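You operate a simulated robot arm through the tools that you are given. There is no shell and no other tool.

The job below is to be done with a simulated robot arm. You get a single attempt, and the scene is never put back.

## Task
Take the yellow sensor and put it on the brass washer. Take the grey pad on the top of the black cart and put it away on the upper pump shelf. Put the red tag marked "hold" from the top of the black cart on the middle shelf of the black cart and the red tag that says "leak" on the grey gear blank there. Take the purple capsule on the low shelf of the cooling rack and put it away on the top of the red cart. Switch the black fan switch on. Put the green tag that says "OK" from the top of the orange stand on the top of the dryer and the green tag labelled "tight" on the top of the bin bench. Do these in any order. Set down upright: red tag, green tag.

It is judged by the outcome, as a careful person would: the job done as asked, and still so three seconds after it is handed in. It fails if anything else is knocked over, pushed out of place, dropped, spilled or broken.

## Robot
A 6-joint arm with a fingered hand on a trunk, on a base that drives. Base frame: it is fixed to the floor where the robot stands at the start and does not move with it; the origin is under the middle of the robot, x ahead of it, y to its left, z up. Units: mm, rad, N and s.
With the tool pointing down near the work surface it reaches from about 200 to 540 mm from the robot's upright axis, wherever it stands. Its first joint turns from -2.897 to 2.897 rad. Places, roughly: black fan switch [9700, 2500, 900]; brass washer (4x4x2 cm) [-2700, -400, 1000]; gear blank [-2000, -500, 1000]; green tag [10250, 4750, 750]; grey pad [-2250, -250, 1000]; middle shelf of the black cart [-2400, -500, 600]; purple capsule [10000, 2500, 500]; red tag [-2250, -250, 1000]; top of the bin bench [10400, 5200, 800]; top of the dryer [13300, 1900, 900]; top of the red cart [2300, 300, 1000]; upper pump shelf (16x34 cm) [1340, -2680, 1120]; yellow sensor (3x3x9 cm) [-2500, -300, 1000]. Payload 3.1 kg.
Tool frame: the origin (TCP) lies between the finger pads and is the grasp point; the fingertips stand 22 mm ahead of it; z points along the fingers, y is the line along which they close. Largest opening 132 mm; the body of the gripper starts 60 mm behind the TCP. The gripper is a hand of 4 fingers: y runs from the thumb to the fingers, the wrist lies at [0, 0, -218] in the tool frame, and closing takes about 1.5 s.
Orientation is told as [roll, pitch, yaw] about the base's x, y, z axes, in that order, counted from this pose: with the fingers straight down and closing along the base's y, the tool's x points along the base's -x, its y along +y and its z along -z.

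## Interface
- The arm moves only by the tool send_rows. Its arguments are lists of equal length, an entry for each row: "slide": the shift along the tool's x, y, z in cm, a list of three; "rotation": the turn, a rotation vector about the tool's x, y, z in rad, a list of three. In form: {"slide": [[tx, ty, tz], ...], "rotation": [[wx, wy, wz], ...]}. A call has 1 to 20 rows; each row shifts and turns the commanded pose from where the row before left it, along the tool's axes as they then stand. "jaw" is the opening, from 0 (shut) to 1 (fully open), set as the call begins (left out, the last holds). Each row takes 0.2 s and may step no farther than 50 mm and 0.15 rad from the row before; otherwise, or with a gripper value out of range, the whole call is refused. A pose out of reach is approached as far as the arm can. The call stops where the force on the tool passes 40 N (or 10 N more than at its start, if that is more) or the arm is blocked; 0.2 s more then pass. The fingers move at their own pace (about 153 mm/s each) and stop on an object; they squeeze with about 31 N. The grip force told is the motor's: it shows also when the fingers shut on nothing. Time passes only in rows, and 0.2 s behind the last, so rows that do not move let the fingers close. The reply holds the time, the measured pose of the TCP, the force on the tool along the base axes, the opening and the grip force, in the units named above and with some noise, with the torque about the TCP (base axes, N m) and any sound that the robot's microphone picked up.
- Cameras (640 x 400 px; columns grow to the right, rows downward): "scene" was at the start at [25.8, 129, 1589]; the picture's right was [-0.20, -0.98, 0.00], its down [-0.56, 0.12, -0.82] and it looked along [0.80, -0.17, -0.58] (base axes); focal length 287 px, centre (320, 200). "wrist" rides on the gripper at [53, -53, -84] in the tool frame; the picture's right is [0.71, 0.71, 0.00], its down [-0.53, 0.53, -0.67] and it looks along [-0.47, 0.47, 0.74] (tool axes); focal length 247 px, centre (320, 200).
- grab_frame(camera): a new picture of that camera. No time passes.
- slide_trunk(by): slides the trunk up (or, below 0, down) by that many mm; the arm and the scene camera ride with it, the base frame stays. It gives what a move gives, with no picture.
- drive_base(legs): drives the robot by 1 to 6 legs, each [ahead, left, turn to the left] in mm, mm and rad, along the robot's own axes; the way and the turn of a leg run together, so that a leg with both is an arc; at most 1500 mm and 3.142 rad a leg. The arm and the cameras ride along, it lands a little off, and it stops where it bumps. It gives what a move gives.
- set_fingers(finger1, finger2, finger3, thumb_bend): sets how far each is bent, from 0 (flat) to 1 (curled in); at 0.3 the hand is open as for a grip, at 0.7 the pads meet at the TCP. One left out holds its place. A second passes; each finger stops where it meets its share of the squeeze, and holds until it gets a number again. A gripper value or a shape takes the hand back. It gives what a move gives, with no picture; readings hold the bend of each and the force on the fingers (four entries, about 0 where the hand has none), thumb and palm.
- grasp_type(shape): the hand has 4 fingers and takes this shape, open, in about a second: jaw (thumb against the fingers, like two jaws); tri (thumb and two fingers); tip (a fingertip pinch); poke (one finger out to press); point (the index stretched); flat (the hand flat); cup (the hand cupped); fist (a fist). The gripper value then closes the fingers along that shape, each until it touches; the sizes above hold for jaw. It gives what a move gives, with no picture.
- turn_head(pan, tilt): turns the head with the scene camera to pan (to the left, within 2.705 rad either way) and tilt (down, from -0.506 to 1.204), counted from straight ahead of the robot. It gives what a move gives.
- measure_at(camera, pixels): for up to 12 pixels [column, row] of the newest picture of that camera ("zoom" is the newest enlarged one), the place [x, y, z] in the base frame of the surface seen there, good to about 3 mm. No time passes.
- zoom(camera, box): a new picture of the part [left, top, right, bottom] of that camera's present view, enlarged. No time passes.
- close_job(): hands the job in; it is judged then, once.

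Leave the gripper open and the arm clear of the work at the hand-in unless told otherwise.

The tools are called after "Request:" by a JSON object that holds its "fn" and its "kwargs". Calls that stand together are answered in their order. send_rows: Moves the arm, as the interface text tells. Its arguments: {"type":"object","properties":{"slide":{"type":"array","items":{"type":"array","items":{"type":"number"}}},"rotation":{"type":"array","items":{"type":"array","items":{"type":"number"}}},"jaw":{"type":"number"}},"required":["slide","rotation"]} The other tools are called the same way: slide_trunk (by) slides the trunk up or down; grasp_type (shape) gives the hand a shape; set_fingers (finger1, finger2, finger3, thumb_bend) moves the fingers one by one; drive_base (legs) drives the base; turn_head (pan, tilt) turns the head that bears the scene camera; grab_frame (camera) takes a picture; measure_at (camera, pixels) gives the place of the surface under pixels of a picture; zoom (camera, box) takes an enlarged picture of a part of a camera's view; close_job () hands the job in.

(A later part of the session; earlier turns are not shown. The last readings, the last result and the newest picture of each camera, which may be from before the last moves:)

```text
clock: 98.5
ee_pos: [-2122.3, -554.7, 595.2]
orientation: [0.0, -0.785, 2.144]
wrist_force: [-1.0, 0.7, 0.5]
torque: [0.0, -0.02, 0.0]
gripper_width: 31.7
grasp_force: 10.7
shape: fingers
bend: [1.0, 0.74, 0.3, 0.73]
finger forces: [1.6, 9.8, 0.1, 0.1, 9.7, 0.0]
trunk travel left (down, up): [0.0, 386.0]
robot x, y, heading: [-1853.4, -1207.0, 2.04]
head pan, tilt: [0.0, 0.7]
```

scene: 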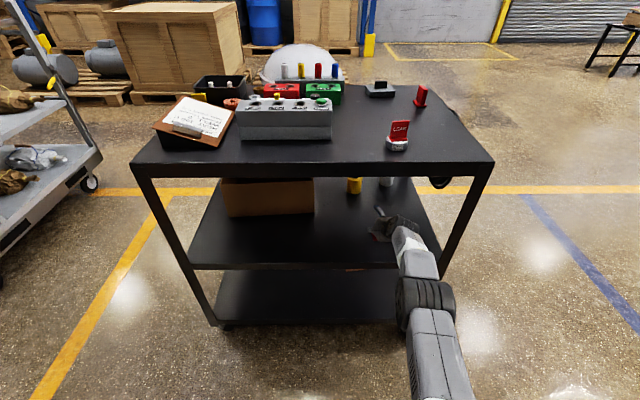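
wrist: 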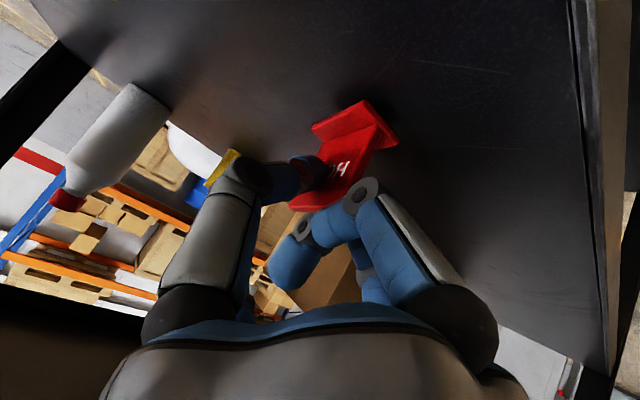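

Request:
{"fn": "send_rows", "kwargs": {"slide": [[0.06, 0, 0.06], [0, 0, 0]], "rotation": [[0, 0, 0], [0, 0, 0]]}}

Request:
{"fn": "grab_frame", "kwargs": {"camera": "wrist"}}

Request:
{"fn": "measure_at", "kwargs": {"camera": "wrist", "pixels": [[394, 143], [390, 135], [365, 104], [335, 118], [420, 100], [410, 160], [340, 60]]}}

```text
clock: 99.1
ee_pos: [-2122.8, -554.4, 596.0]
orientation: [-0.001, -0.787, 2.142]
wrist_force: [-1.2, 0.1, 2.1]
torque: [0.01, 0.02, 0.01]
gripper_width: 32.3
grasp_force: 11.4
shape: fingers
bend: [1.0, 0.74, 0.3, 0.73]
finger forces: [2.1, 10.0, 0.0, 0.1, 9.9, 0.0]
trunk travel left (down, up): [0.0, 386.0]
robot x, y, heading: [-1853.2, -1207.3, 2.039]
head pan, tilt: [0.0, 0.7]
```

```text
taken
```

wrist: 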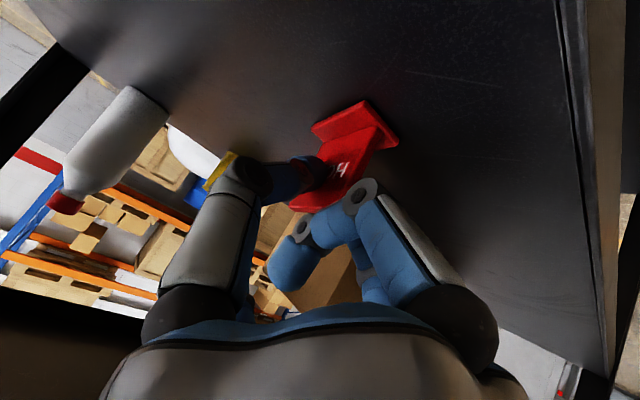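

```text
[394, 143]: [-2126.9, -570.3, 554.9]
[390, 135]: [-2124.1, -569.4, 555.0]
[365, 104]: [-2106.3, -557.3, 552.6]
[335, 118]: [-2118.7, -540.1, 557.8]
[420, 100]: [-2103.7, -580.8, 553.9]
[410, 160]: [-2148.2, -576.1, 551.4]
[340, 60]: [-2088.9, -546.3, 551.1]
```

Contact: foot bottom is on the shelf (top of foot 555, 2 N up-force). I open thumb and finger 2.

Request:
{"fn": "set_fingers", "kwargs": {"finger2": 0.45, "thumb_bend": 0.45}}

Request:
{"fn": "grab_frame", "kwargs": {"camera": "wrist"}}

```text
clock: 100.1
ee_pos: [-2123.0, -554.6, 595.2]
orientation: [-0.002, -0.785, 2.143]
wrist_force: [-0.7, -0.5, -0.3]
torque: [0.01, 0.0, 0.01]
gripper_width: 56.9
grasp_force: 0.0
shape: fingers
bend: [1.0, 0.45, 0.3, 0.45]
finger forces: [0.0, 0.1, 0.0, 0.0, 0.1, 0.0]
trunk travel left (down, up): [0.0, 386.0]
robot x, y, heading: [-1852.3, -1208.7, 2.039]
head pan, tilt: [0.0, 0.7]
```

```text
taken
```

wrist: 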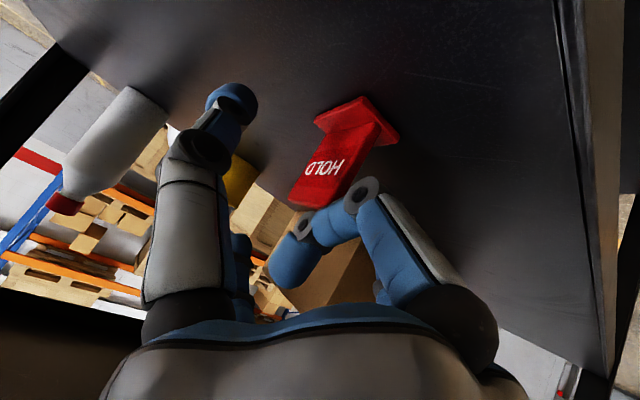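

HOLD stands on the shelf. I raise 25 mm so finger 3 will pass well over it, then back the base away.

Request:
{"fn": "send_rows", "kwargs": {"slide": [[-0.6, 0, -0.6], [-0.6, 0, -0.6], [-0.57, 0, -0.57], [0, 0, 0]], "rotation": [[0, 0, 0], [0, 0, 0], [0, 0, 0], [0, 0, 0]]}}

Request:
{"fn": "grab_frame", "kwargs": {"camera": "wrist"}}

```text
clock: 101.1
ee_pos: [-2122.4, -555.2, 623.1]
orientation: [0.001, -0.786, 2.143]
wrist_force: [0.0, -0.4, 0.0]
torque: [-0.02, 0.0, 0.01]
gripper_width: 57.1
grasp_force: 0.0
shape: fingers
bend: [1.0, 0.45, 0.3, 0.45]
finger forces: [0.0, 0.0, 0.0, 0.1, 0.0, 0.0]
trunk travel left (down, up): [0.0, 386.0]
robot x, y, heading: [-1854.9, -1210.3, 2.04]
head pan, tilt: [0.0, 0.7]
```

```text
taken
```

wrist: 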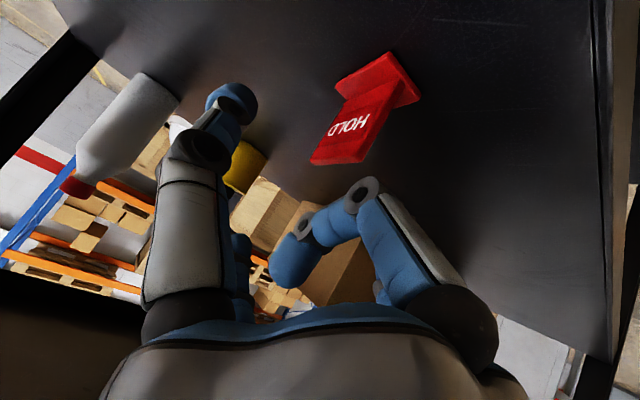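

Clear of the tag. Now the base backs 200 mm.

Request:
{"fn": "drive_base", "kwargs": {"legs": [[-200, 0, 0]]}}

Request:
{"fn": "grab_frame", "kwargs": {"camera": "scene"}}

Request:
{"fn": "zoom", "kwargs": {"camera": "scene", "box": [320, 180, 448, 260]}}

```text
clock: 102.7
ee_pos: [-2030.6, -737.5, 621.3]
orientation: [0.0, -0.784, 2.145]
wrist_force: [0.1, -1.3, 0.3]
torque: [-0.01, 0.04, 0.02]
gripper_width: 56.9
grasp_force: 0.0
shape: fingers
bend: [1.0, 0.45, 0.3, 0.45]
finger forces: [0.1, 0.1, 0.0, 0.1, 0.0, 0.0]
trunk travel left (down, up): [0.0, 386.0]
robot x, y, heading: [-1759.8, -1390.0, 2.039]
head pan, tilt: [0.0, 0.7]
```

```text
taken
```

scene: 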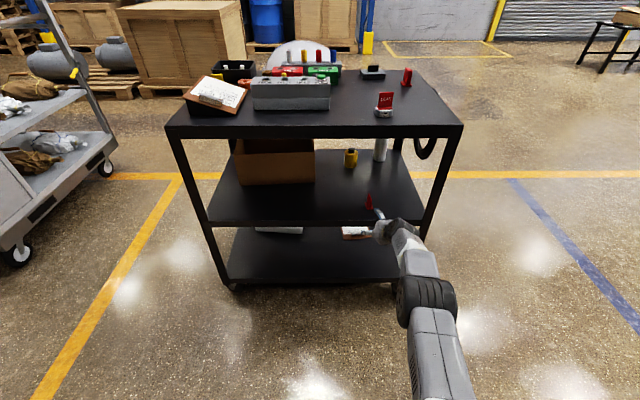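

```text
5.00 times, centred on (384, 220) of scene
```

zoom: 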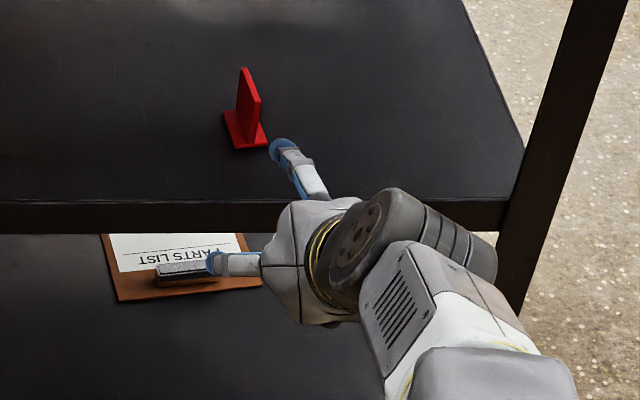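

HOLD stands upright on the middle shelf. Next the right side of the cart; I measure the far edge of the cart top and the pallets beyond it to see if there is room.

Request:
{"fn": "measure_at", "kwargs": {"camera": "scene", "pixels": [[400, 72], [345, 72], [300, 45], [335, 50], [210, 95], [130, 95], [355, 55], [245, 75], [95, 160], [110, 130]]}}

Request:
{"fn": "zoom", "kwargs": {"camera": "scene", "box": [160, 30, 448, 210]}}

```text
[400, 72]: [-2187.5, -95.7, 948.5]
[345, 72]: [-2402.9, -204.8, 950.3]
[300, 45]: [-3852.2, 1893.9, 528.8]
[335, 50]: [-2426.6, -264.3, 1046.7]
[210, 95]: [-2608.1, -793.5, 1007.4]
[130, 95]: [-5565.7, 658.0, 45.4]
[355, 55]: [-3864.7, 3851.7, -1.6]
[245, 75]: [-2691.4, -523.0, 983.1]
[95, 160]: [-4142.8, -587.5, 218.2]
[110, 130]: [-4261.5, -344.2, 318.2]
```

```text
2.22 times, centred on (304, 120) of scene
```

zoom: 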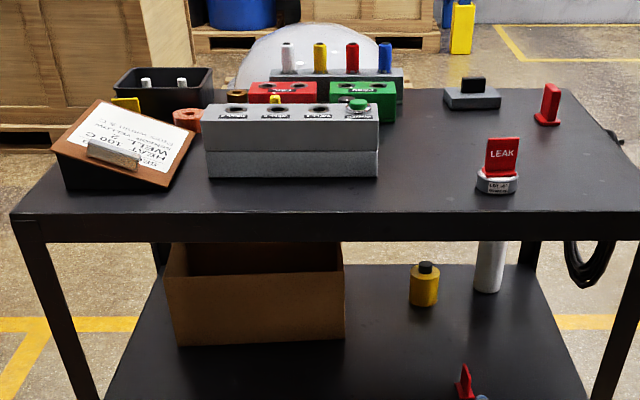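

HOLD is done. The right side is free. I retrace the arm path (up and back), then bring the tool vertical again.

Request:
{"fn": "send_rows", "kwargs": {"slide": [[-0.78, 0, -0.78], [-0.78, 0, -0.78], [-1.84, 0, -2.88], [-1.84, 0, -2.88], [-1.84, 0, -2.88], [-1.13, 0, -3.58], [-1.13, 0, -3.58], [-1.13, 0, -3.58], [0.11, 0, -4.13], [0.11, 0, -4.13], [0.11, 0, -4.13], [0.11, 0, -4.13], [0.11, 0, -4.13], [0, 0, 0]], "rotation": [[0, 0, 0], [0, 0, 0], [0, 0, 0], [0, 0, 0], [0, 0, 0], [0, 0, 0], [0, 0, 0], [0, 0, 0], [0, 0, 0], [0, 0, 0], [0, 0, 0], [0, 0, 0], [0, 0, 0], [0, 0, 0]]}}

Request:
{"fn": "slide_trunk", "kwargs": {"by": 250}}

Request:
{"fn": "send_rows", "kwargs": {"slide": [[0, 0, 0], [0, 0, 0], [0, 0, 0], [0, 0, 0], [0, 0, 0], [0, 0, 0], [0, 0, 0]], "rotation": [[0, 0.131, 0], [0, 0.131, 0], [0, 0.131, 0], [0, 0.131, 0], [0, 0.131, 0], [0, 0.131, 0], [0, 0, 0]]}}

Request:
{"fn": "grasp_type", "kwargs": {"shape": "jaw"}}

```text
clock: 105.7
ee_pos: [-1910.2, -924.0, 987.0]
orientation: [-0.001, -0.783, 2.143]
wrist_force: [0.1, 0.2, -0.5]
torque: [0.03, -0.01, -0.02]
gripper_width: 56.7
grasp_force: 0.1
shape: fingers
bend: [1.0, 0.45, 0.3, 0.45]
finger forces: [0.0, 0.0, 0.1, 0.1, 0.0, 0.0]
trunk travel left (down, up): [0.0, 386.0]
robot x, y, heading: [-1762.5, -1385.9, 2.04]
head pan, tilt: [0.0, 0.7]
```

```text
clock: 108.3
ee_pos: [-1911.5, -924.8, 1235.0]
orientation: [0.001, -0.786, 2.145]
wrist_force: [1.0, 0.2, 0.1]
torque: [-0.03, 0.01, -0.01]
gripper_width: 57.0
grasp_force: 0.0
shape: fingers
bend: [1.0, 0.45, 0.3, 0.45]
finger forces: [0.0, 0.0, 0.0, 0.1, 0.1, 0.0]
trunk travel left (down, up): [-250.0, 136.0]
robot x, y, heading: [-1763.2, -1385.7, 2.036]
head pan, tilt: [0.0, 0.7]
```

```text
clock: 109.9
ee_pos: [-1905.5, -937.7, 1223.4]
orientation: [0.0, -0.035, 2.142]
wrist_force: [0.2, 0.4, 0.0]
torque: [-0.02, 0.01, -0.01]
gripper_width: 57.3
grasp_force: 0.1
shape: fingers
bend: [1.0, 0.45, 0.3, 0.45]
finger forces: [0.0, 0.1, 0.1, 0.0, 0.0, 0.0]
out of reach, approached as far as the arm can: row 6
trunk travel left (down, up): [-250.0, 136.0]
robot x, y, heading: [-1761.9, -1387.8, 2.039]
head pan, tilt: [0.0, 0.7]
```

```text
clock: 110.8
ee_pos: [-1904.2, -938.8, 1222.6]
orientation: [0.0, -0.037, 2.143]
wrist_force: [1.1, 0.1, 0.6]
torque: [0.01, -0.01, 0.03]
gripper_width: 131.9
grasp_force: 0.0
shape: jaw
bend: [0.3, 0.3, 0.3, 0.3]
finger forces: [0.1, 0.1, 0.1, 0.1, 0.0, 0.0]
trunk travel left (down, up): [-250.0, 136.0]
robot x, y, heading: [-1765.3, -1386.9, 2.037]
head pan, tilt: [0.0, 0.7]
```

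Tool nearly vertical. I pull the hand back 110 mm and trim pitch and yaw.

Request:
{"fn": "send_rows", "kwargs": {"slide": [[4, 0, 0], [4, 0, 0], [3, 0, 0], [0, 0, 0], [0, 0, 0]], "rotation": [[0, 0, 0], [0, 0, 0], [0, 0.036, 0], [0, 0, 0.104], [0, 0, 0]]}}

Request:
{"fn": "drive_base", "kwargs": {"legs": [[434, -457, 0], [536, -715, 0]]}}

```text
clock: 112.0
ee_pos: [-1846.1, -1032.7, 1223.4]
orientation: [-0.005, 0.035, 2.039]
wrist_force: [0.1, 0.1, 0.7]
torque: [0.03, 0.03, -0.01]
gripper_width: 131.7
grasp_force: 0.1
shape: jaw
bend: [0.3, 0.3, 0.3, 0.3]
finger forces: [0.0, 0.0, 0.0, 0.1, 0.0, 0.0]
trunk travel left (down, up): [-250.0, 136.0]
robot x, y, heading: [-1763.0, -1388.1, 2.037]
head pan, tilt: [0.0, 0.7]
```

```text
clock: 119.8
ee_pos: [-1257.1, 363.6, 1223.1]
orientation: [-0.005, 0.036, 2.044]
wrist_force: [-0.4, -0.6, 0.0]
torque: [-0.03, 0.0, -0.01]
gripper_width: 131.9
grasp_force: 0.0
shape: jaw
bend: [0.3, 0.3, 0.3, 0.3]
finger forces: [0.0, 0.0, 0.0, 0.1, 0.1, 0.0]
trunk travel left (down, up): [-250.0, 136.0]
robot x, y, heading: [-1170.9, 7.0, 2.042]
head pan, tilt: [0.0, 0.7]
```

Now at (-1171,7). I trim the pitch, turn half around to face the direction for the right-side stance, and look toward where I'll drive (robot's right-hand side).

Request:
{"fn": "send_rows", "kwargs": {"slide": [[0, 0, 0], [0, 0, 0]], "rotation": [[0, -0.035, 0], [0, 0, 0]]}}

Request:
{"fn": "drive_base", "kwargs": {"legs": [[0, 0, 3.134]]}}

Request:
{"fn": "turn_head", "kwargs": {"pan": -1.9, "tilt": 0.5}}

Request:
{"fn": "grab_frame", "kwargs": {"camera": "scene"}}

```text
clock: 120.4
ee_pos: [-1256.7, 363.7, 1223.6]
orientation: [-0.004, 0.002, 2.044]
wrist_force: [0.4, 0.1, -0.2]
torque: [0.01, -0.01, -0.01]
gripper_width: 132.0
grasp_force: 0.0
shape: jaw
bend: [0.3, 0.3, 0.3, 0.3]
finger forces: [0.1, 0.0, 0.0, 0.0, 0.1, 0.0]
trunk travel left (down, up): [-250.0, 136.0]
robot x, y, heading: [-1172.5, 4.8, 2.045]
head pan, tilt: [0.0, 0.7]
```

```text
clock: 128.2
ee_pos: [-1075.7, -344.7, 1223.6]
orientation: [-0.004, 0.002, -1.066]
wrist_force: [0.5, 0.2, -0.9]
torque: [-0.01, -0.01, 0.01]
gripper_width: 132.0
grasp_force: 0.0
shape: jaw
bend: [0.3, 0.3, 0.3, 0.3]
finger forces: [0.0, 0.0, 0.0, 0.1, 0.0, 0.0]
trunk travel left (down, up): [-250.0, 136.0]
robot x, y, heading: [-1170.2, 6.5, -1.062]
head pan, tilt: [0.0, 0.7]
```

```text
clock: 130.1
ee_pos: [-1076.7, -344.2, 1223.7]
orientation: [-0.004, 0.001, -1.066]
wrist_force: [0.3, 0.1, -0.3]
torque: [-0.01, 0.01, -0.01]
gripper_width: 132.1
grasp_force: 0.0
shape: jaw
bend: [0.3, 0.3, 0.3, 0.3]
finger forces: [0.1, 0.0, 0.0, 0.0, 0.0, 0.0]
trunk travel left (down, up): [-250.0, 136.0]
robot x, y, heading: [-1169.5, 6.8, -1.071]
head pan, tilt: [-1.901, 0.499]
```

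```text
taken
```

scene: 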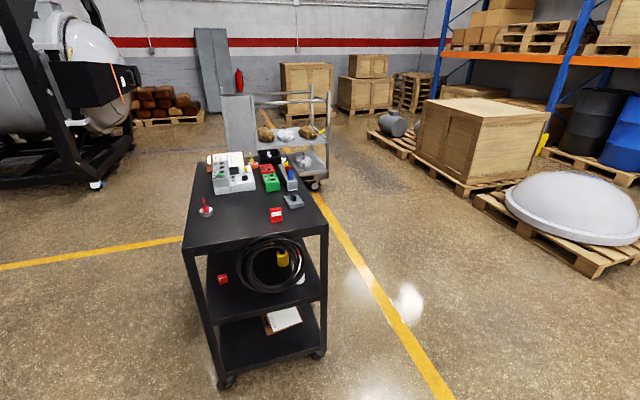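

The floor to the cart's right is free. I trim the heading and drive around to the right side, ending about 295 mm from the cart edge.

Request:
{"fn": "drive_base", "kwargs": {"legs": [[0, 0, -0.04], [-706, -525, 0], [16, -832, 0]]}}

Request:
{"fn": "turn_head", "kwargs": {"pan": 0.0, "tilt": 0.9}}

Request:
{"fn": "grab_frame", "kwargs": {"camera": "scene"}}

```text
clock: 139.2
ee_pos: [-2583.9, -346.0, 1223.7]
orientation: [-0.003, 0.002, -1.089]
wrist_force: [-0.4, -0.8, -0.1]
torque: [-0.03, -0.02, -0.01]
gripper_width: 131.9
grasp_force: 0.2
shape: jaw
bend: [0.3, 0.3, 0.3, 0.3]
finger forces: [0.1, 0.0, 0.1, 0.1, 0.0, 0.0]
trunk travel left (down, up): [-250.0, 136.0]
robot x, y, heading: [-2669.7, 9.1, -1.089]
head pan, tilt: [-1.901, 0.499]
stopped in leg 3: the robot was blocked; the commanded pose is now the measured one
```

```text
clock: 141.1
ee_pos: [-2584.4, -345.6, 1222.2]
orientation: [-0.004, 0.001, -1.09]
wrist_force: [1.1, 0.1, -0.2]
torque: [0.0, 0.04, 0.02]
gripper_width: 132.1
grasp_force: 0.0
shape: jaw
bend: [0.3, 0.3, 0.3, 0.3]
finger forces: [0.0, 0.1, 0.0, 0.0, 0.1, 0.0]
trunk travel left (down, up): [-250.0, 136.0]
robot x, y, heading: [-2671.4, 11.4, -1.086]
head pan, tilt: [0.0, 0.901]
```

```text
taken
```

scene: 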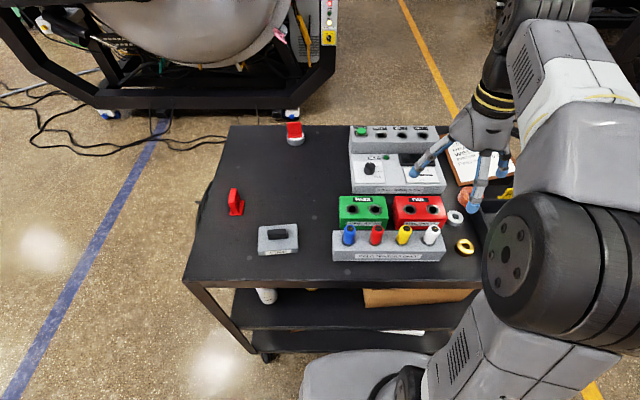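

Blocked near the end of the leg. I look right to see what the base met.

Request:
{"fn": "turn_head", "kwargs": {"pan": -1.3, "tilt": 0.9}}

Request:
{"fn": "grab_frame", "kwargs": {"camera": "scene"}}

Request:
{"fn": "turn_head", "kwargs": {"pan": 0.3, "tilt": 1.15}}

Request:
{"fn": "grab_frame", "kwargs": {"camera": "scene"}}

```text
clock: 142.5
ee_pos: [-2583.8, -345.8, 1221.9]
orientation: [-0.004, 0.001, -1.089]
wrist_force: [-0.3, 0.0, 0.9]
torque: [0.02, 0.0, 0.01]
gripper_width: 131.8
grasp_force: 0.1
shape: jaw
bend: [0.3, 0.3, 0.3, 0.3]
finger forces: [0.0, 0.0, 0.1, 0.0, 0.1, 0.0]
trunk travel left (down, up): [-250.0, 136.0]
robot x, y, heading: [-2667.8, 11.0, -1.092]
head pan, tilt: [-1.3, 0.901]
```

```text
taken
```

scene: 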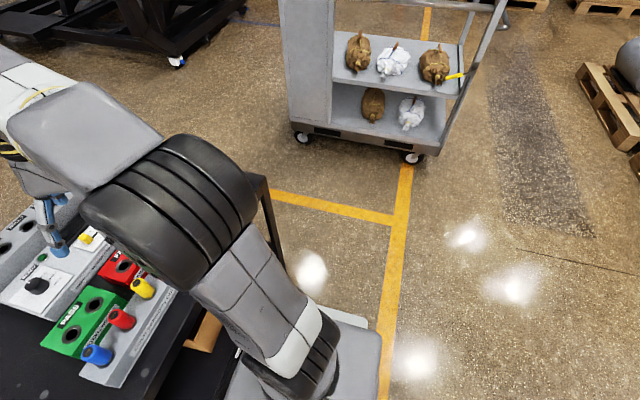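

```text
clock: 144.2
ee_pos: [-2583.6, -344.9, 1223.2]
orientation: [-0.003, 0.001, -1.089]
wrist_force: [-0.3, 0.6, -0.1]
torque: [0.0, -0.01, 0.03]
gripper_width: 132.0
grasp_force: 0.0
shape: jaw
bend: [0.3, 0.3, 0.3, 0.3]
finger forces: [0.0, 0.0, 0.1, 0.0, 0.1, 0.0]
trunk travel left (down, up): [-250.0, 136.0]
robot x, y, heading: [-2671.8, 8.7, -1.089]
head pan, tilt: [0.3, 1.15]
```

```text
taken
```

scene: 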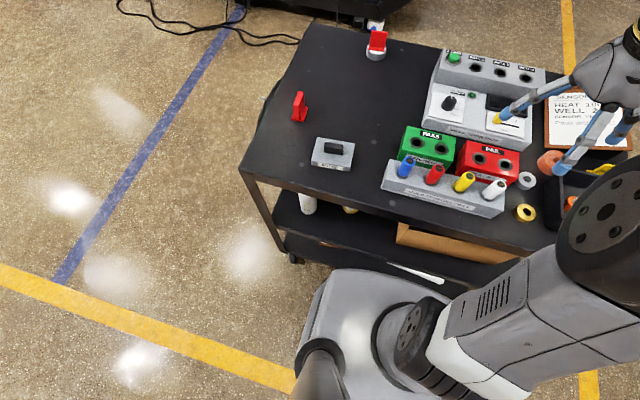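

The tops look undisturbed. I measure the cart's edge and the items anew from here, in a zoom.

Request:
{"fn": "zoom", "kwargs": {"camera": "scene", "box": [370, 125, 562, 245]}}

Request:
{"fn": "measure_at", "kwargs": {"camera": "scene", "pixels": [[247, 168], [400, 222], [318, 24], [332, 148], [376, 45], [380, 190], [295, 105]]}}

```text
3.33 times, centred on (466, 185) of scene
```

zoom: 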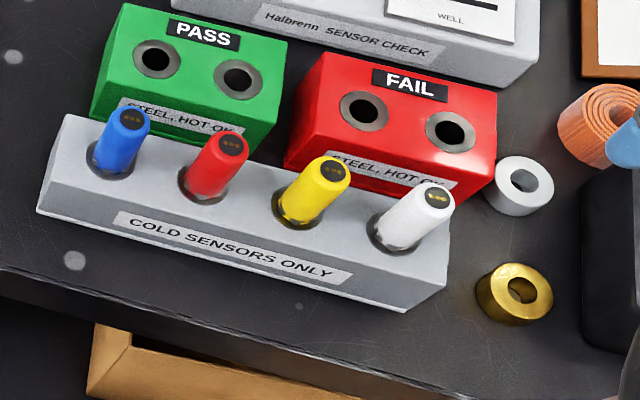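

```text
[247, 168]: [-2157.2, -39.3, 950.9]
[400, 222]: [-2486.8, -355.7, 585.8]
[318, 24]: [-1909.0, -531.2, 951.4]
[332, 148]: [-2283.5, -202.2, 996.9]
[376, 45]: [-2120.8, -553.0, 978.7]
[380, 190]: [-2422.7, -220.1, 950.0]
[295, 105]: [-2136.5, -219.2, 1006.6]
```

Cart and gear blank are unchanged; the right edge is at 272 mm from the robot's axis. I measure the yellow sensor top (335,170), its base, the washer rim and hole, and neighbours.

Request:
{"fn": "measure_at", "kwargs": {"camera": "zoom", "pixels": [[334, 171], [300, 205], [320, 185], [437, 197], [230, 143], [300, 215], [522, 270], [500, 270], [548, 275], [520, 312], [495, 300], [540, 305]]}}

Request:
{"fn": "measure_at", "kwargs": {"camera": "zoom", "pixels": [[505, 265], [538, 300], [522, 290], [485, 285], [553, 285], [440, 290], [450, 230], [525, 165], [585, 250], [600, 340], [490, 210], [440, 370]]}}

```text
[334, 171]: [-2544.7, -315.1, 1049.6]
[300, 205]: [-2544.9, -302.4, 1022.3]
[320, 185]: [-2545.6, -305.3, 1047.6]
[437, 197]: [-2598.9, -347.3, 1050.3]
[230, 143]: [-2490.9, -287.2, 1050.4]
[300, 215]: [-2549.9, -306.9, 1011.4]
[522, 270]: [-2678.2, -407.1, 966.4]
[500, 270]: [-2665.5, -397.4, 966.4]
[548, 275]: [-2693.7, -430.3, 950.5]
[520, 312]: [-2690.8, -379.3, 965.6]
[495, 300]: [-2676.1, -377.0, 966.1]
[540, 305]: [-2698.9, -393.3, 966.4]
```

```text
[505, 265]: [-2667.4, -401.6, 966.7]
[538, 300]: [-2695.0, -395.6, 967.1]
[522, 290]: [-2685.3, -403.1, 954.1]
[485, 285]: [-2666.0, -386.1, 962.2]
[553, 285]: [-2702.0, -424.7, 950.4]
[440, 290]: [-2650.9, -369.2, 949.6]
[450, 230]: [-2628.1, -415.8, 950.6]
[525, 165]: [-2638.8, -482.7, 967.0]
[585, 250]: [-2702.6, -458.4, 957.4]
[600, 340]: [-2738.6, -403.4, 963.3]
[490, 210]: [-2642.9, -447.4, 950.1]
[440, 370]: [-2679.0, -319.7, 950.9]
```

Washer center is near (-2683,-394), top 966; yellow sensor axis near (-2545,-316), top 1050, neighbours 60 mm away along the rack. I turn the hand 45° so the four fingers pass diagonally between sensors, then hover above it with an opening of about 55 mm.

Request:
{"fn": "send_rows", "kwargs": {"slide": [[0, 0, 0], [0, 0, 0], [0, 0, 0], [0, 0, 0], [0, 0, 0], [0, 0, 0], [-1.42, 1.99, 0], [-1.42, 1.99, 0], [0, 0, 4], [0, 0, 4], [0, 0, 3], [0, 0, 0]], "rotation": [[0, 0, -0.131], [0, 0, -0.131], [0, 0, -0.131], [0, 0, -0.131], [0, 0, -0.131], [0, 0, -0.131], [0, 0, 0], [0, 0, 0], [0, 0, 0], [0, 0, 0], [0, 0, 0], [0, 0, 0]], "jaw": 0.42}}

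Request:
{"fn": "grab_frame", "kwargs": {"camera": "wrist"}}

Request:
{"fn": "zoom", "kwargs": {"camera": "scene", "box": [370, 105, 562, 225]}}

```text
clock: 146.8
ee_pos: [-2546.4, -316.2, 1112.6]
orientation: [-0.003, 0.004, -0.304]
wrist_force: [-0.8, -0.2, -0.5]
torque: [0.04, 0.0, 0.01]
gripper_width: 55.6
grasp_force: 0.0
shape: jaw
bend: [0.4, 0.4, 0.4, 0.7]
finger forces: [0.0, 0.0, 0.1, 0.0, 0.0, 0.0]
trunk travel left (down, up): [-250.0, 136.0]
robot x, y, heading: [-2673.3, 15.4, -1.09]
head pan, tilt: [0.3, 1.15]
```

```text
taken
```

wrist: 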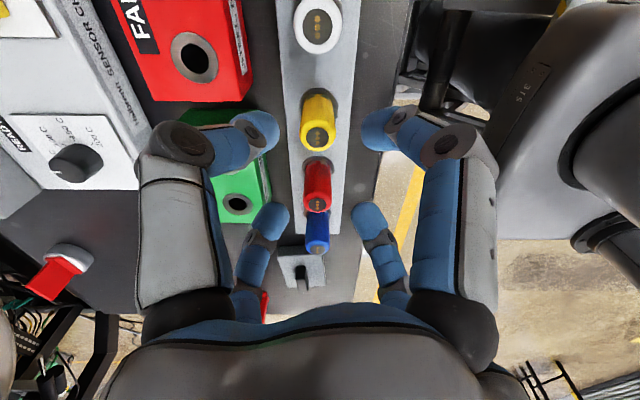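

```text
3.33 times, centred on (466, 165) of scene
```

zoom: 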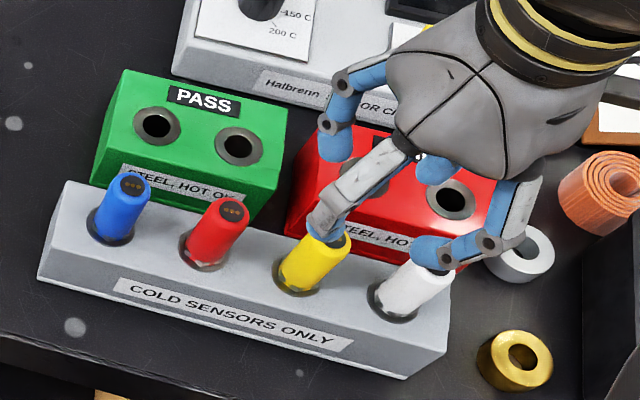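

The yellow sensor's cap is at (318,135), exactly on the tool axis. I lower in two stages; first 37 mm.

Request:
{"fn": "send_rows", "kwargs": {"slide": [[0, 0, 2.0], [0, 0, 1.7], [0, 0, 0]], "rotation": [[0, 0, 0], [0, 0, 0], [0, 0, 0]]}}

Request:
{"fn": "grab_frame", "kwargs": {"camera": "wrist"}}

```text
clock: 147.6
ee_pos: [-2547.6, -316.6, 1075.8]
orientation: [0.0, 0.004, -0.303]
wrist_force: [-0.2, 0.5, 0.4]
torque: [0.02, 0.01, 0.0]
gripper_width: 55.9
grasp_force: 0.1
shape: jaw
bend: [0.4, 0.4, 0.4, 0.7]
finger forces: [0.1, 0.0, 0.1, 0.1, 0.0, 0.0]
trunk travel left (down, up): [-250.0, 136.0]
robot x, y, heading: [-2670.2, 9.1, -1.088]
head pan, tilt: [0.3, 1.15]
```

```text
taken
```

wrist: 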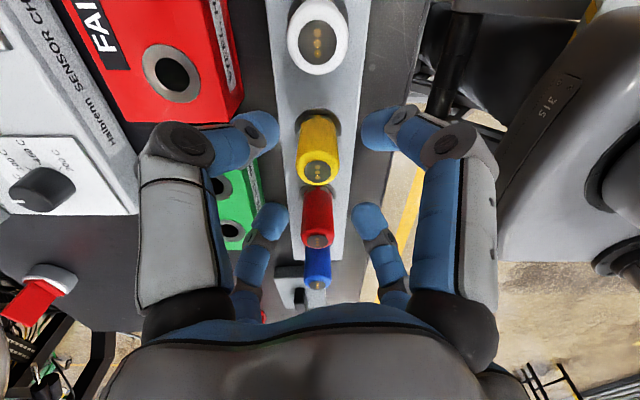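

Slight trim of 2 mm, then lower 46 mm to TCP 1030.

Request:
{"fn": "send_rows", "kwargs": {"slide": [[-0.2, 0.07, 0], [0, 0, 1.6], [0, 0, 1.5], [0, 0, 1.5], [0, 0, 0]], "rotation": [[0, 0, 0], [0, 0, 0], [0, 0, 0], [0, 0, 0], [0, 0, 0]]}}

Request:
{"fn": "grab_frame", "kwargs": {"camera": "wrist"}}

```text
clock: 148.8
ee_pos: [-2544.4, -314.3, 1028.3]
orientation: [-0.002, 0.004, -0.304]
wrist_force: [-0.5, -0.2, -0.4]
torque: [0.0, -0.01, 0.0]
gripper_width: 55.6
grasp_force: 0.1
shape: jaw
bend: [0.4, 0.4, 0.4, 0.7]
finger forces: [0.0, 0.0, 0.1, 0.0, 0.0, 0.0]
trunk travel left (down, up): [-250.0, 136.0]
robot x, y, heading: [-2668.5, 5.8, -1.092]
head pan, tilt: [0.3, 1.15]
```

```text
taken
```

wrist: 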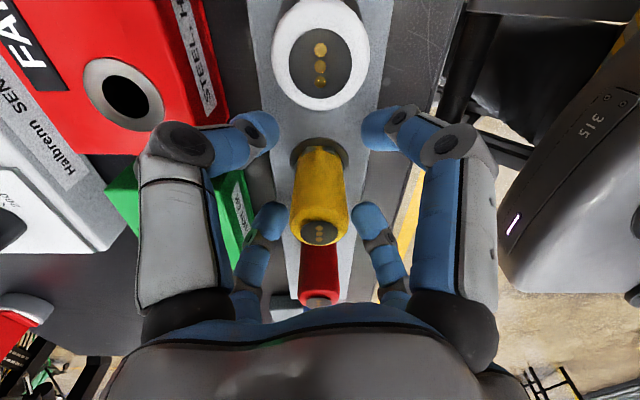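

The sensor stands between the four fingers, free of the neighbours. I close the hand.

Request:
{"fn": "send_rows", "kwargs": {"slide": [[0, 0, 0], [0, 0, 0], [0, 0, 0], [0, 0, 0], [0, 0, 0]], "rotation": [[0, 0, 0], [0, 0, 0], [0, 0, 0], [0, 0, 0], [0, 0, 0]], "jaw": 0.0}}

Request:
{"fn": "grab_frame", "kwargs": {"camera": "wrist"}}

```text
clock: 150.0
ee_pos: [-2544.1, -315.4, 1030.6]
orientation: [-0.002, 0.004, -0.302]
wrist_force: [-0.5, -0.6, 0.1]
torque: [0.0, -0.02, 0.0]
gripper_width: 18.7
grasp_force: 31.2
shape: jaw
bend: [0.75, 0.76, 0.76, 0.7]
finger forces: [27.2, 27.8, 27.9, 0.1, 27.3, 0.1]
trunk travel left (down, up): [-250.0, 136.0]
robot x, y, heading: [-2671.1, 6.5, -1.09]
head pan, tilt: [0.3, 1.15]
```

```text
taken
```

wrist: 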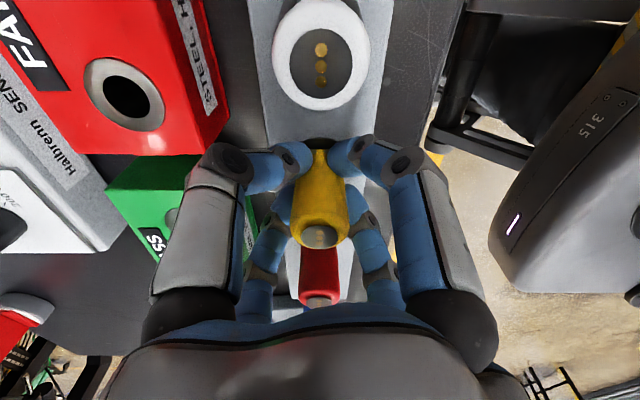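

Held at about 27 N per finger. I lift straight up 115 mm out of the rack.

Request:
{"fn": "send_rows", "kwargs": {"slide": [[0, 0, -1.0], [0, 0, -2.0], [0, 0, -2.5], [0, 0, -3], [0, 0, -3], [0, 0, 0]], "rotation": [[0, 0, 0], [0, 0, 0], [0, 0, 0], [0, 0, 0], [0, 0, 0], [0, 0, 0]]}}

Request:
{"fn": "grab_frame", "kwargs": {"camera": "wrist"}}

Request:
{"fn": "grab_frame", "kwargs": {"camera": "scene"}}

```text
clock: 151.4
ee_pos: [-2544.0, -317.9, 1146.3]
orientation: [-0.002, 0.003, -0.305]
wrist_force: [0.1, -0.5, -1.0]
torque: [0.01, 0.01, -0.01]
gripper_width: 18.6
grasp_force: 31.2
shape: jaw
bend: [0.75, 0.76, 0.76, 0.7]
finger forces: [27.1, 28.5, 28.6, 0.1, 27.2, 0.0]
trunk travel left (down, up): [-250.0, 136.0]
robot x, y, heading: [-2671.4, 11.5, -1.087]
head pan, tilt: [0.3, 1.15]
```

```text
taken
```

wrist: 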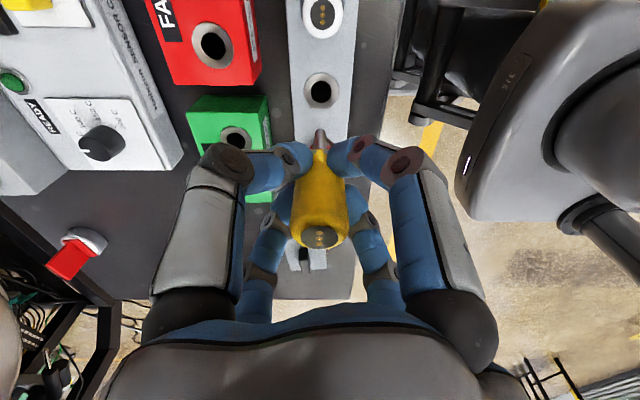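

```text
taken
```

scene: 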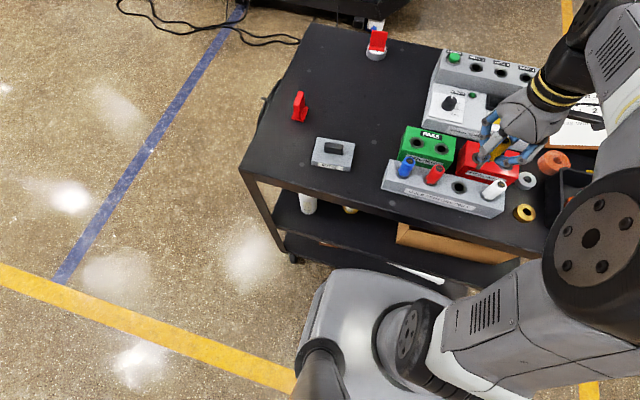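

The sensor has a narrower stem below. I zoom on it in both cameras to see its shape, and on the washer's hole.

Request:
{"fn": "zoom", "kwargs": {"camera": "scene", "box": [460, 110, 556, 170]}}

Request:
{"fn": "zoom", "kwargs": {"camera": "wrist", "box": [256, 90, 384, 170]}}

Request:
{"fn": "measure_at", "kwargs": {"camera": "zoom", "pixels": [[320, 205], [315, 240], [300, 240], [335, 240], [315, 270]]}}

Request:
{"fn": "zoom", "kwargs": {"camera": "scene", "box": [502, 192, 550, 222]}}

Request:
{"fn": "measure_at", "kwargs": {"camera": "zoom", "pixels": [[200, 250], [240, 190], [320, 160], [420, 200], [455, 270], [430, 340], [330, 355], [250, 320], [320, 200], [320, 300], [265, 250], [390, 270]]}}

```text
6.67 times, centred on (508, 140) of scene
```

zoom: 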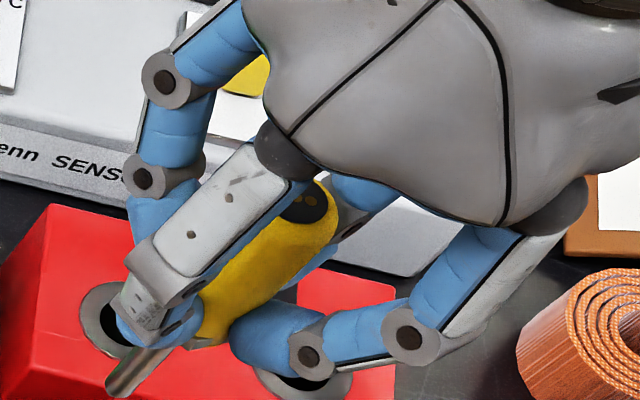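

```text
5.00 times, centred on (320, 130) of wrist
```

zoom: 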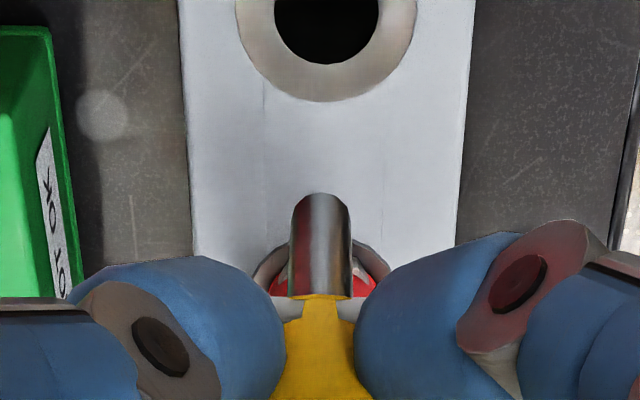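

```text
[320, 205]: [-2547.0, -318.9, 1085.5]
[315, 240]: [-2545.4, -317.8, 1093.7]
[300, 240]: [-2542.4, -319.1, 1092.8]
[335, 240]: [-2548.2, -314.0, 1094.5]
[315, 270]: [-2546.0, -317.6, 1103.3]
```

```text
13.33 times, centred on (526, 207) of scene
```

zoom: 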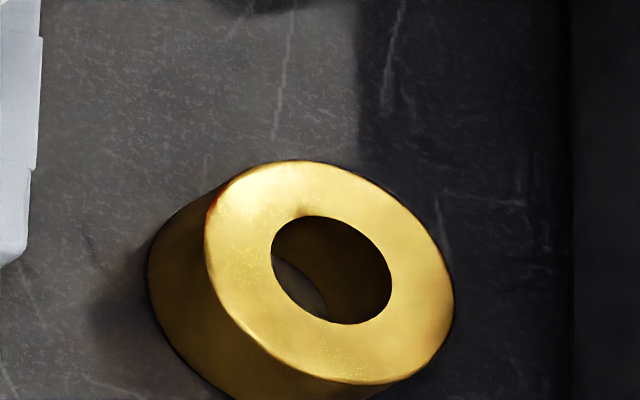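

```text
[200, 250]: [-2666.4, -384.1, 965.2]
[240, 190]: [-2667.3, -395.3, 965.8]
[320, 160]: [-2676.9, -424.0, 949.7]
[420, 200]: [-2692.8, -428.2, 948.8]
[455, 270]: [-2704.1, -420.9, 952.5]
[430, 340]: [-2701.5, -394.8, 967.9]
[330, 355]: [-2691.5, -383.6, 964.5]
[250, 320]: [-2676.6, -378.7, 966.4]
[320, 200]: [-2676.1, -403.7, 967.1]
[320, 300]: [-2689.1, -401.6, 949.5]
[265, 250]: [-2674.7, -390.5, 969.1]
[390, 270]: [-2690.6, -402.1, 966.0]
```

The sensor has a metal stem about 13 mm thick and the washer a hole about 19 mm wide, so the stem goes into the washer. Washer center computed as (-2683.8,-395.4). I carry the sensor there at height 1146.

Request:
{"fn": "send_rows", "kwargs": {"slide": [[2.76, -2.89, 0], [2.76, -2.89, 0], [2.76, -2.89, 0], [2.75, -2.9, 0], [0, 0, 0], [0, 0, 0]], "rotation": [[0, 0, 0], [0, 0, 0], [0, 0, 0], [0, 0, 0], [0, 0, 0], [0, 0, 0]]}}

Request:
{"fn": "grab_frame", "kwargs": {"camera": "wrist"}}

Request:
{"fn": "zoom", "kwargs": {"camera": "wrist", "box": [256, 60, 384, 140]}}

```text
clock: 152.8
ee_pos: [-2684.9, -395.1, 1148.3]
orientation: [-0.002, 0.003, -0.3]
wrist_force: [0.5, -0.2, -0.6]
torque: [0.0, 0.01, 0.05]
gripper_width: 18.5
grasp_force: 30.7
shape: jaw
bend: [0.75, 0.76, 0.76, 0.7]
finger forces: [27.0, 28.3, 28.8, 0.0, 27.2, 0.0]
trunk travel left (down, up): [-250.0, 136.0]
robot x, y, heading: [-2671.1, 12.2, -1.09]
head pan, tilt: [0.3, 1.15]
```

```text
taken
```

wrist: 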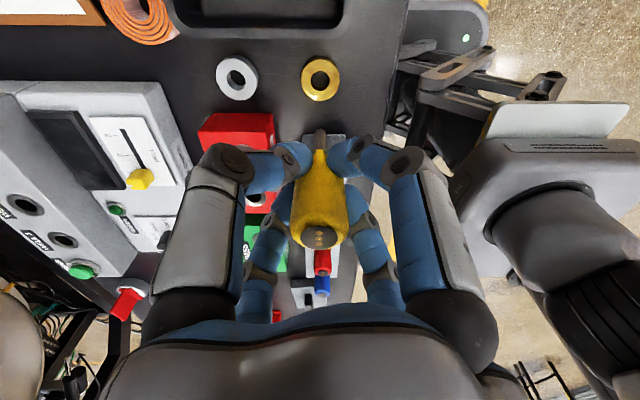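

```text
5.00 times, centred on (320, 100) of wrist
```

zoom: 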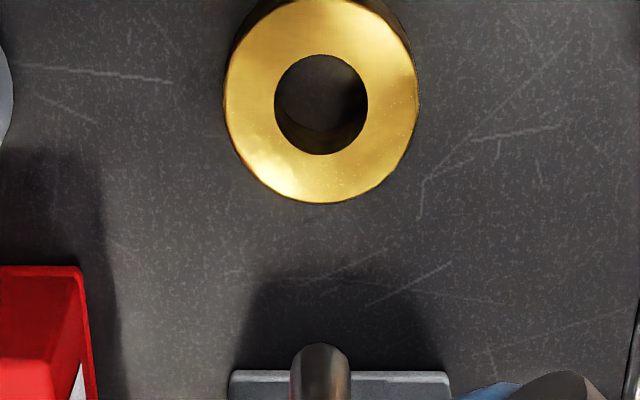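

The hole is real and clear. I lower 95 mm to bring the stem just above the washer and recheck alignment.

Request:
{"fn": "send_rows", "kwargs": {"slide": [[-0.06, 0.06, 2.5], [0, 0, 2.5], [0, 0, 2.5], [0, 0, 2.0], [0, 0, 0]], "rotation": [[0, 0, 0], [0, 0, 0], [0, 0, 0], [0, 0, 0], [0, 0, 0]]}}

Request:
{"fn": "zoom", "kwargs": {"camera": "wrist", "box": [256, 70, 384, 150]}}

Request:
{"fn": "zoom", "kwargs": {"camera": "scene", "box": [480, 165, 576, 225]}}

```text
clock: 154.0
ee_pos: [-2684.3, -394.2, 1050.2]
orientation: [-0.002, 0.004, -0.303]
wrist_force: [0.4, 0.5, -0.1]
torque: [-0.01, 0.0, -0.05]
gripper_width: 18.9
grasp_force: 30.9
shape: jaw
bend: [0.75, 0.76, 0.76, 0.7]
finger forces: [27.1, 28.4, 29.6, 0.0, 27.2, 0.0]
trunk travel left (down, up): [-250.0, 136.0]
robot x, y, heading: [-2669.4, 6.1, -1.092]
head pan, tilt: [0.3, 1.15]
```

```text
5.00 times, centred on (320, 110) of wrist
```

zoom: 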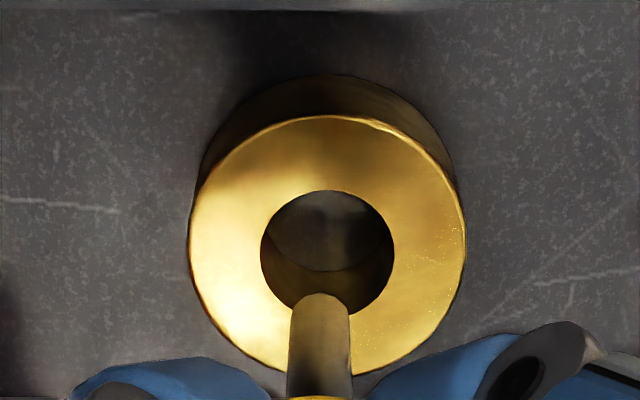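

```text
6.67 times, centred on (528, 195) of scene
```

zoom: 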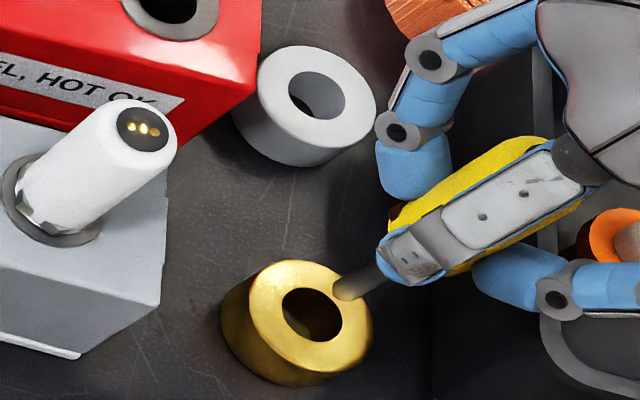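

Stem and hole line up within 1 mm. I lower slowly toward the hole, watching the force.

Request:
{"fn": "send_rows", "kwargs": {"slide": [[0.05, 0.05, 1.0], [0, 0, 0.8], [0, 0, 0.3], [0, 0, 0.3], [0, 0, 0]], "rotation": [[0, 0, 0], [0, 0, 0], [0, 0, 0], [0, 0, 0], [0, 0, 0]]}}

Request:
{"fn": "zoom", "kwargs": {"camera": "wrist", "box": [256, 90, 384, 170]}}

```text
clock: 154.9
ee_pos: [-2683.7, -395.3, 1034.0]
orientation: [-0.02, 0.002, -0.302]
wrist_force: [0.6, 3.3, 22.9]
torque: [0.21, -0.07, -0.02]
gripper_width: 19.4
grasp_force: 30.9
shape: jaw
bend: [0.76, 0.77, 0.76, 0.69]
finger forces: [32.8, 36.6, 34.7, 0.0, 32.2, 0.0]
trunk travel left (down, up): [-250.0, 136.0]
robot x, y, heading: [-2672.2, 13.5, -1.09]
head pan, tilt: [0.3, 1.15]
stopped in row 4: the force on the tool passed its limit at 44 N (the readings are from after the stop); the commanded pose is now the measured one
```

```text
5.00 times, centred on (320, 130) of wrist
```

zoom: 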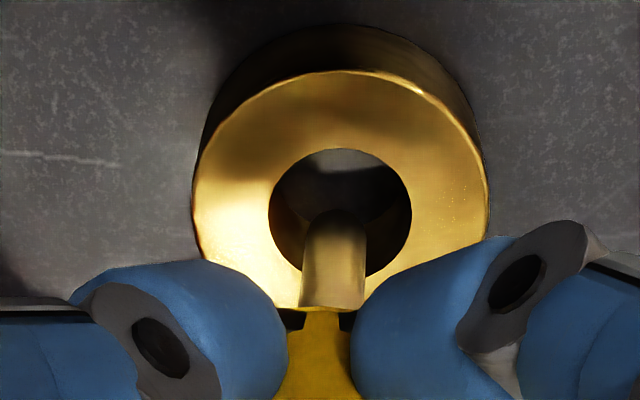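

Contact came with the stem tip at the washer's top plane, centered in the hole: the washer carries the stem on top. I relieve the force by rising 2 mm and straighten the slight roll, then read the force.

Request:
{"fn": "send_rows", "kwargs": {"slide": [[0, 0, -0.2], [0, 0, 0], [0, 0, 0]], "rotation": [[-0.0172, 0.0054, 0], [0, 0, 0], [0, 0, 0]]}}

Request:
{"fn": "zoom", "kwargs": {"camera": "wrist", "box": [224, 80, 416, 200]}}

Request:
{"fn": "zoom", "kwargs": {"camera": "scene", "box": [490, 170, 570, 220]}}

```text
clock: 155.7
ee_pos: [-2683.6, -394.8, 1033.7]
orientation: [0.003, 0.008, -0.304]
wrist_force: [0.6, 0.0, 15.0]
torque: [-0.04, -0.04, 0.0]
gripper_width: 19.7
grasp_force: 30.9
shape: jaw
bend: [0.76, 0.77, 0.76, 0.69]
finger forces: [32.3, 34.5, 34.6, 0.0, 32.8, 0.1]
trunk travel left (down, up): [-250.0, 136.0]
robot x, y, heading: [-2673.6, 7.5, -1.089]
head pan, tilt: [0.3, 1.15]
```

```text
3.33 times, centred on (320, 140) of wrist
```

zoom: 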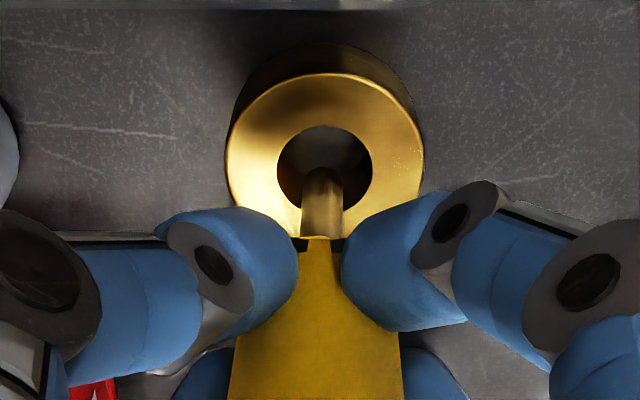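

```text
8.00 times, centred on (530, 195) of scene
```

zoom: 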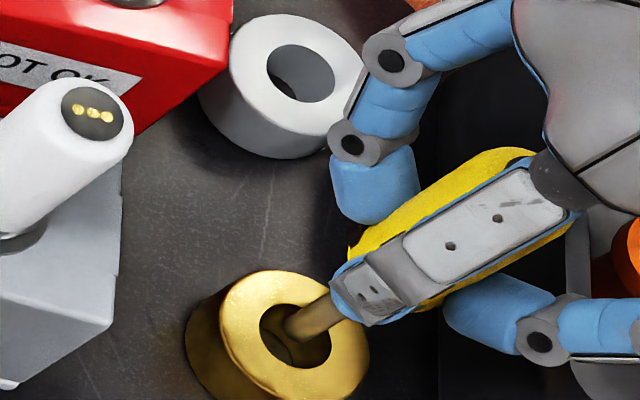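

I measure the stem tip's height in this zoom at (300,325) and nearby.

Request:
{"fn": "measure_at", "kwargs": {"camera": "zoom", "pixels": [[298, 325], [305, 318], [320, 310], [335, 300], [290, 350], [280, 330], [345, 345], [240, 310]]}}

Request:
{"fn": "zoom", "kwargs": {"camera": "wrist", "box": [288, 115, 352, 155]}}

Request:
{"fn": "measure_at", "kwargs": {"camera": "zoom", "pixels": [[320, 180], [320, 200], [320, 260], [320, 330], [250, 200], [250, 350], [330, 120]]}}

```text
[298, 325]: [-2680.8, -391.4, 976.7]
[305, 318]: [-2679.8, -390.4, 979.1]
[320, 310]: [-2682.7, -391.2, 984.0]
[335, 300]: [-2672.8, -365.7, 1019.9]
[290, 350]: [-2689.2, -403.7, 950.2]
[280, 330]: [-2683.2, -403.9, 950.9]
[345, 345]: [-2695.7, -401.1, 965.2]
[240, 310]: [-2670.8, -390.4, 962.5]
```

```text
10.00 times, centred on (320, 135) of wrist
```

zoom: 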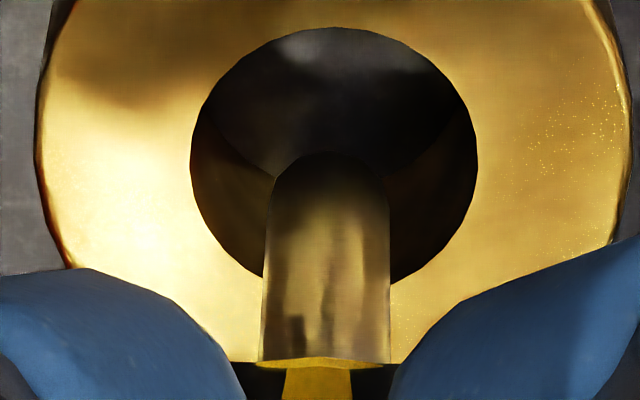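

```text
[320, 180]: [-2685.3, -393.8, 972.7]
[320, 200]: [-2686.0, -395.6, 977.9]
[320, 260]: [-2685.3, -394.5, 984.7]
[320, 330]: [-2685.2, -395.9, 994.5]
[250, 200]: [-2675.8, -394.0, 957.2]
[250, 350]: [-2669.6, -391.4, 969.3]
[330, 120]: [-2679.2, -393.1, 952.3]
```

The tip is at about 968–970, right at the washer's top plane and centered. I relieve the remaining 15 N by rising in small steps.

Request:
{"fn": "send_rows", "kwargs": {"slide": [[0, 0, -0.1], [0, 0, 0], [0, 0, 0]], "rotation": [[0, 0, 0], [0, 0, 0], [0, 0, 0]]}}

```text
clock: 156.5
ee_pos: [-2682.9, -395.9, 1034.5]
orientation: [0.005, 0.005, -0.304]
wrist_force: [-0.1, 0.9, 6.8]
torque: [0.0, -0.02, 0.02]
gripper_width: 19.4
grasp_force: 30.9
shape: jaw
bend: [0.76, 0.77, 0.76, 0.69]
finger forces: [31.7, 34.1, 33.8, 0.0, 31.9, 0.0]
trunk travel left (down, up): [-250.0, 136.0]
robot x, y, heading: [-2671.3, 6.5, -1.091]
head pan, tilt: [0.3, 1.15]
```

6.8 N left. I rise 0.8 mm more, then open only slightly (about 2.5 mm of play per side) to test whether it stands.

Request:
{"fn": "send_rows", "kwargs": {"slide": [[0, 0, -0.06], [0, 0, 0]], "rotation": [[0, 0, 0], [0, 0, 0]]}}

Request:
{"fn": "send_rows", "kwargs": {"slide": [[0, 0, 0], [0, 0, 0], [0, 0, 0], [0, 0, 0]], "rotation": [[0, 0, 0], [0, 0, 0], [0, 0, 0], [0, 0, 0]], "jaw": 0.18}}

Request:
{"fn": "grab_frame", "kwargs": {"camera": "wrist"}}

Request:
{"fn": "zoom", "kwargs": {"camera": "scene", "box": [490, 160, 570, 210]}}

```text
clock: 157.1
ee_pos: [-2683.7, -395.6, 1034.8]
orientation: [0.005, 0.008, -0.304]
wrist_force: [1.1, 0.2, 2.9]
torque: [0.03, -0.02, 0.02]
gripper_width: 19.3
grasp_force: 30.8
shape: jaw
bend: [0.76, 0.76, 0.76, 0.69]
finger forces: [31.0, 33.6, 33.2, 0.0, 31.0, 0.0]
trunk travel left (down, up): [-250.0, 136.0]
robot x, y, heading: [-2675.1, 8.4, -1.09]
head pan, tilt: [0.3, 1.15]
```

```text
clock: 158.1
ee_pos: [-2682.5, -395.2, 1034.6]
orientation: [0.008, 0.007, -0.303]
wrist_force: [-0.3, 0.4, 0.4]
torque: [0.02, 0.02, 0.01]
gripper_width: 23.5
grasp_force: 0.1
shape: jaw
bend: [0.76, 0.76, 0.76, 0.7]
finger forces: [0.1, 0.4, 0.4, 0.1, 0.3, 0.1]
trunk travel left (down, up): [-250.0, 136.0]
robot x, y, heading: [-2670.0, 9.1, -1.089]
head pan, tilt: [0.3, 1.15]
```

```text
taken
```

wrist: 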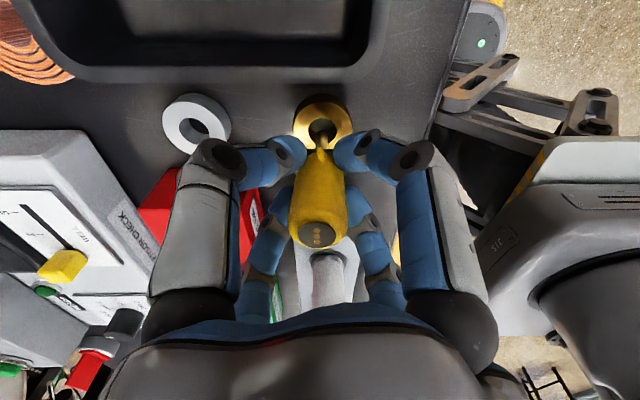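

```text
8.00 times, centred on (530, 185) of scene
```

zoom: 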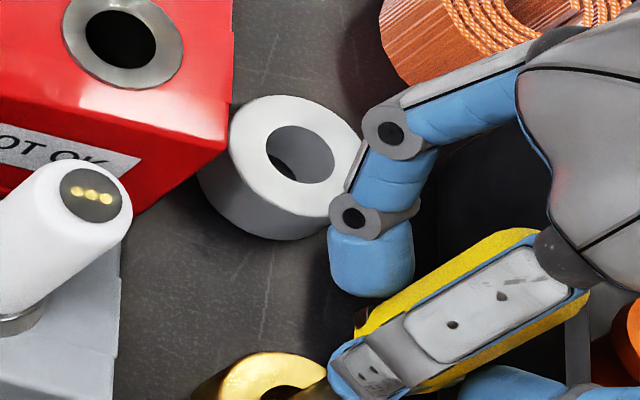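

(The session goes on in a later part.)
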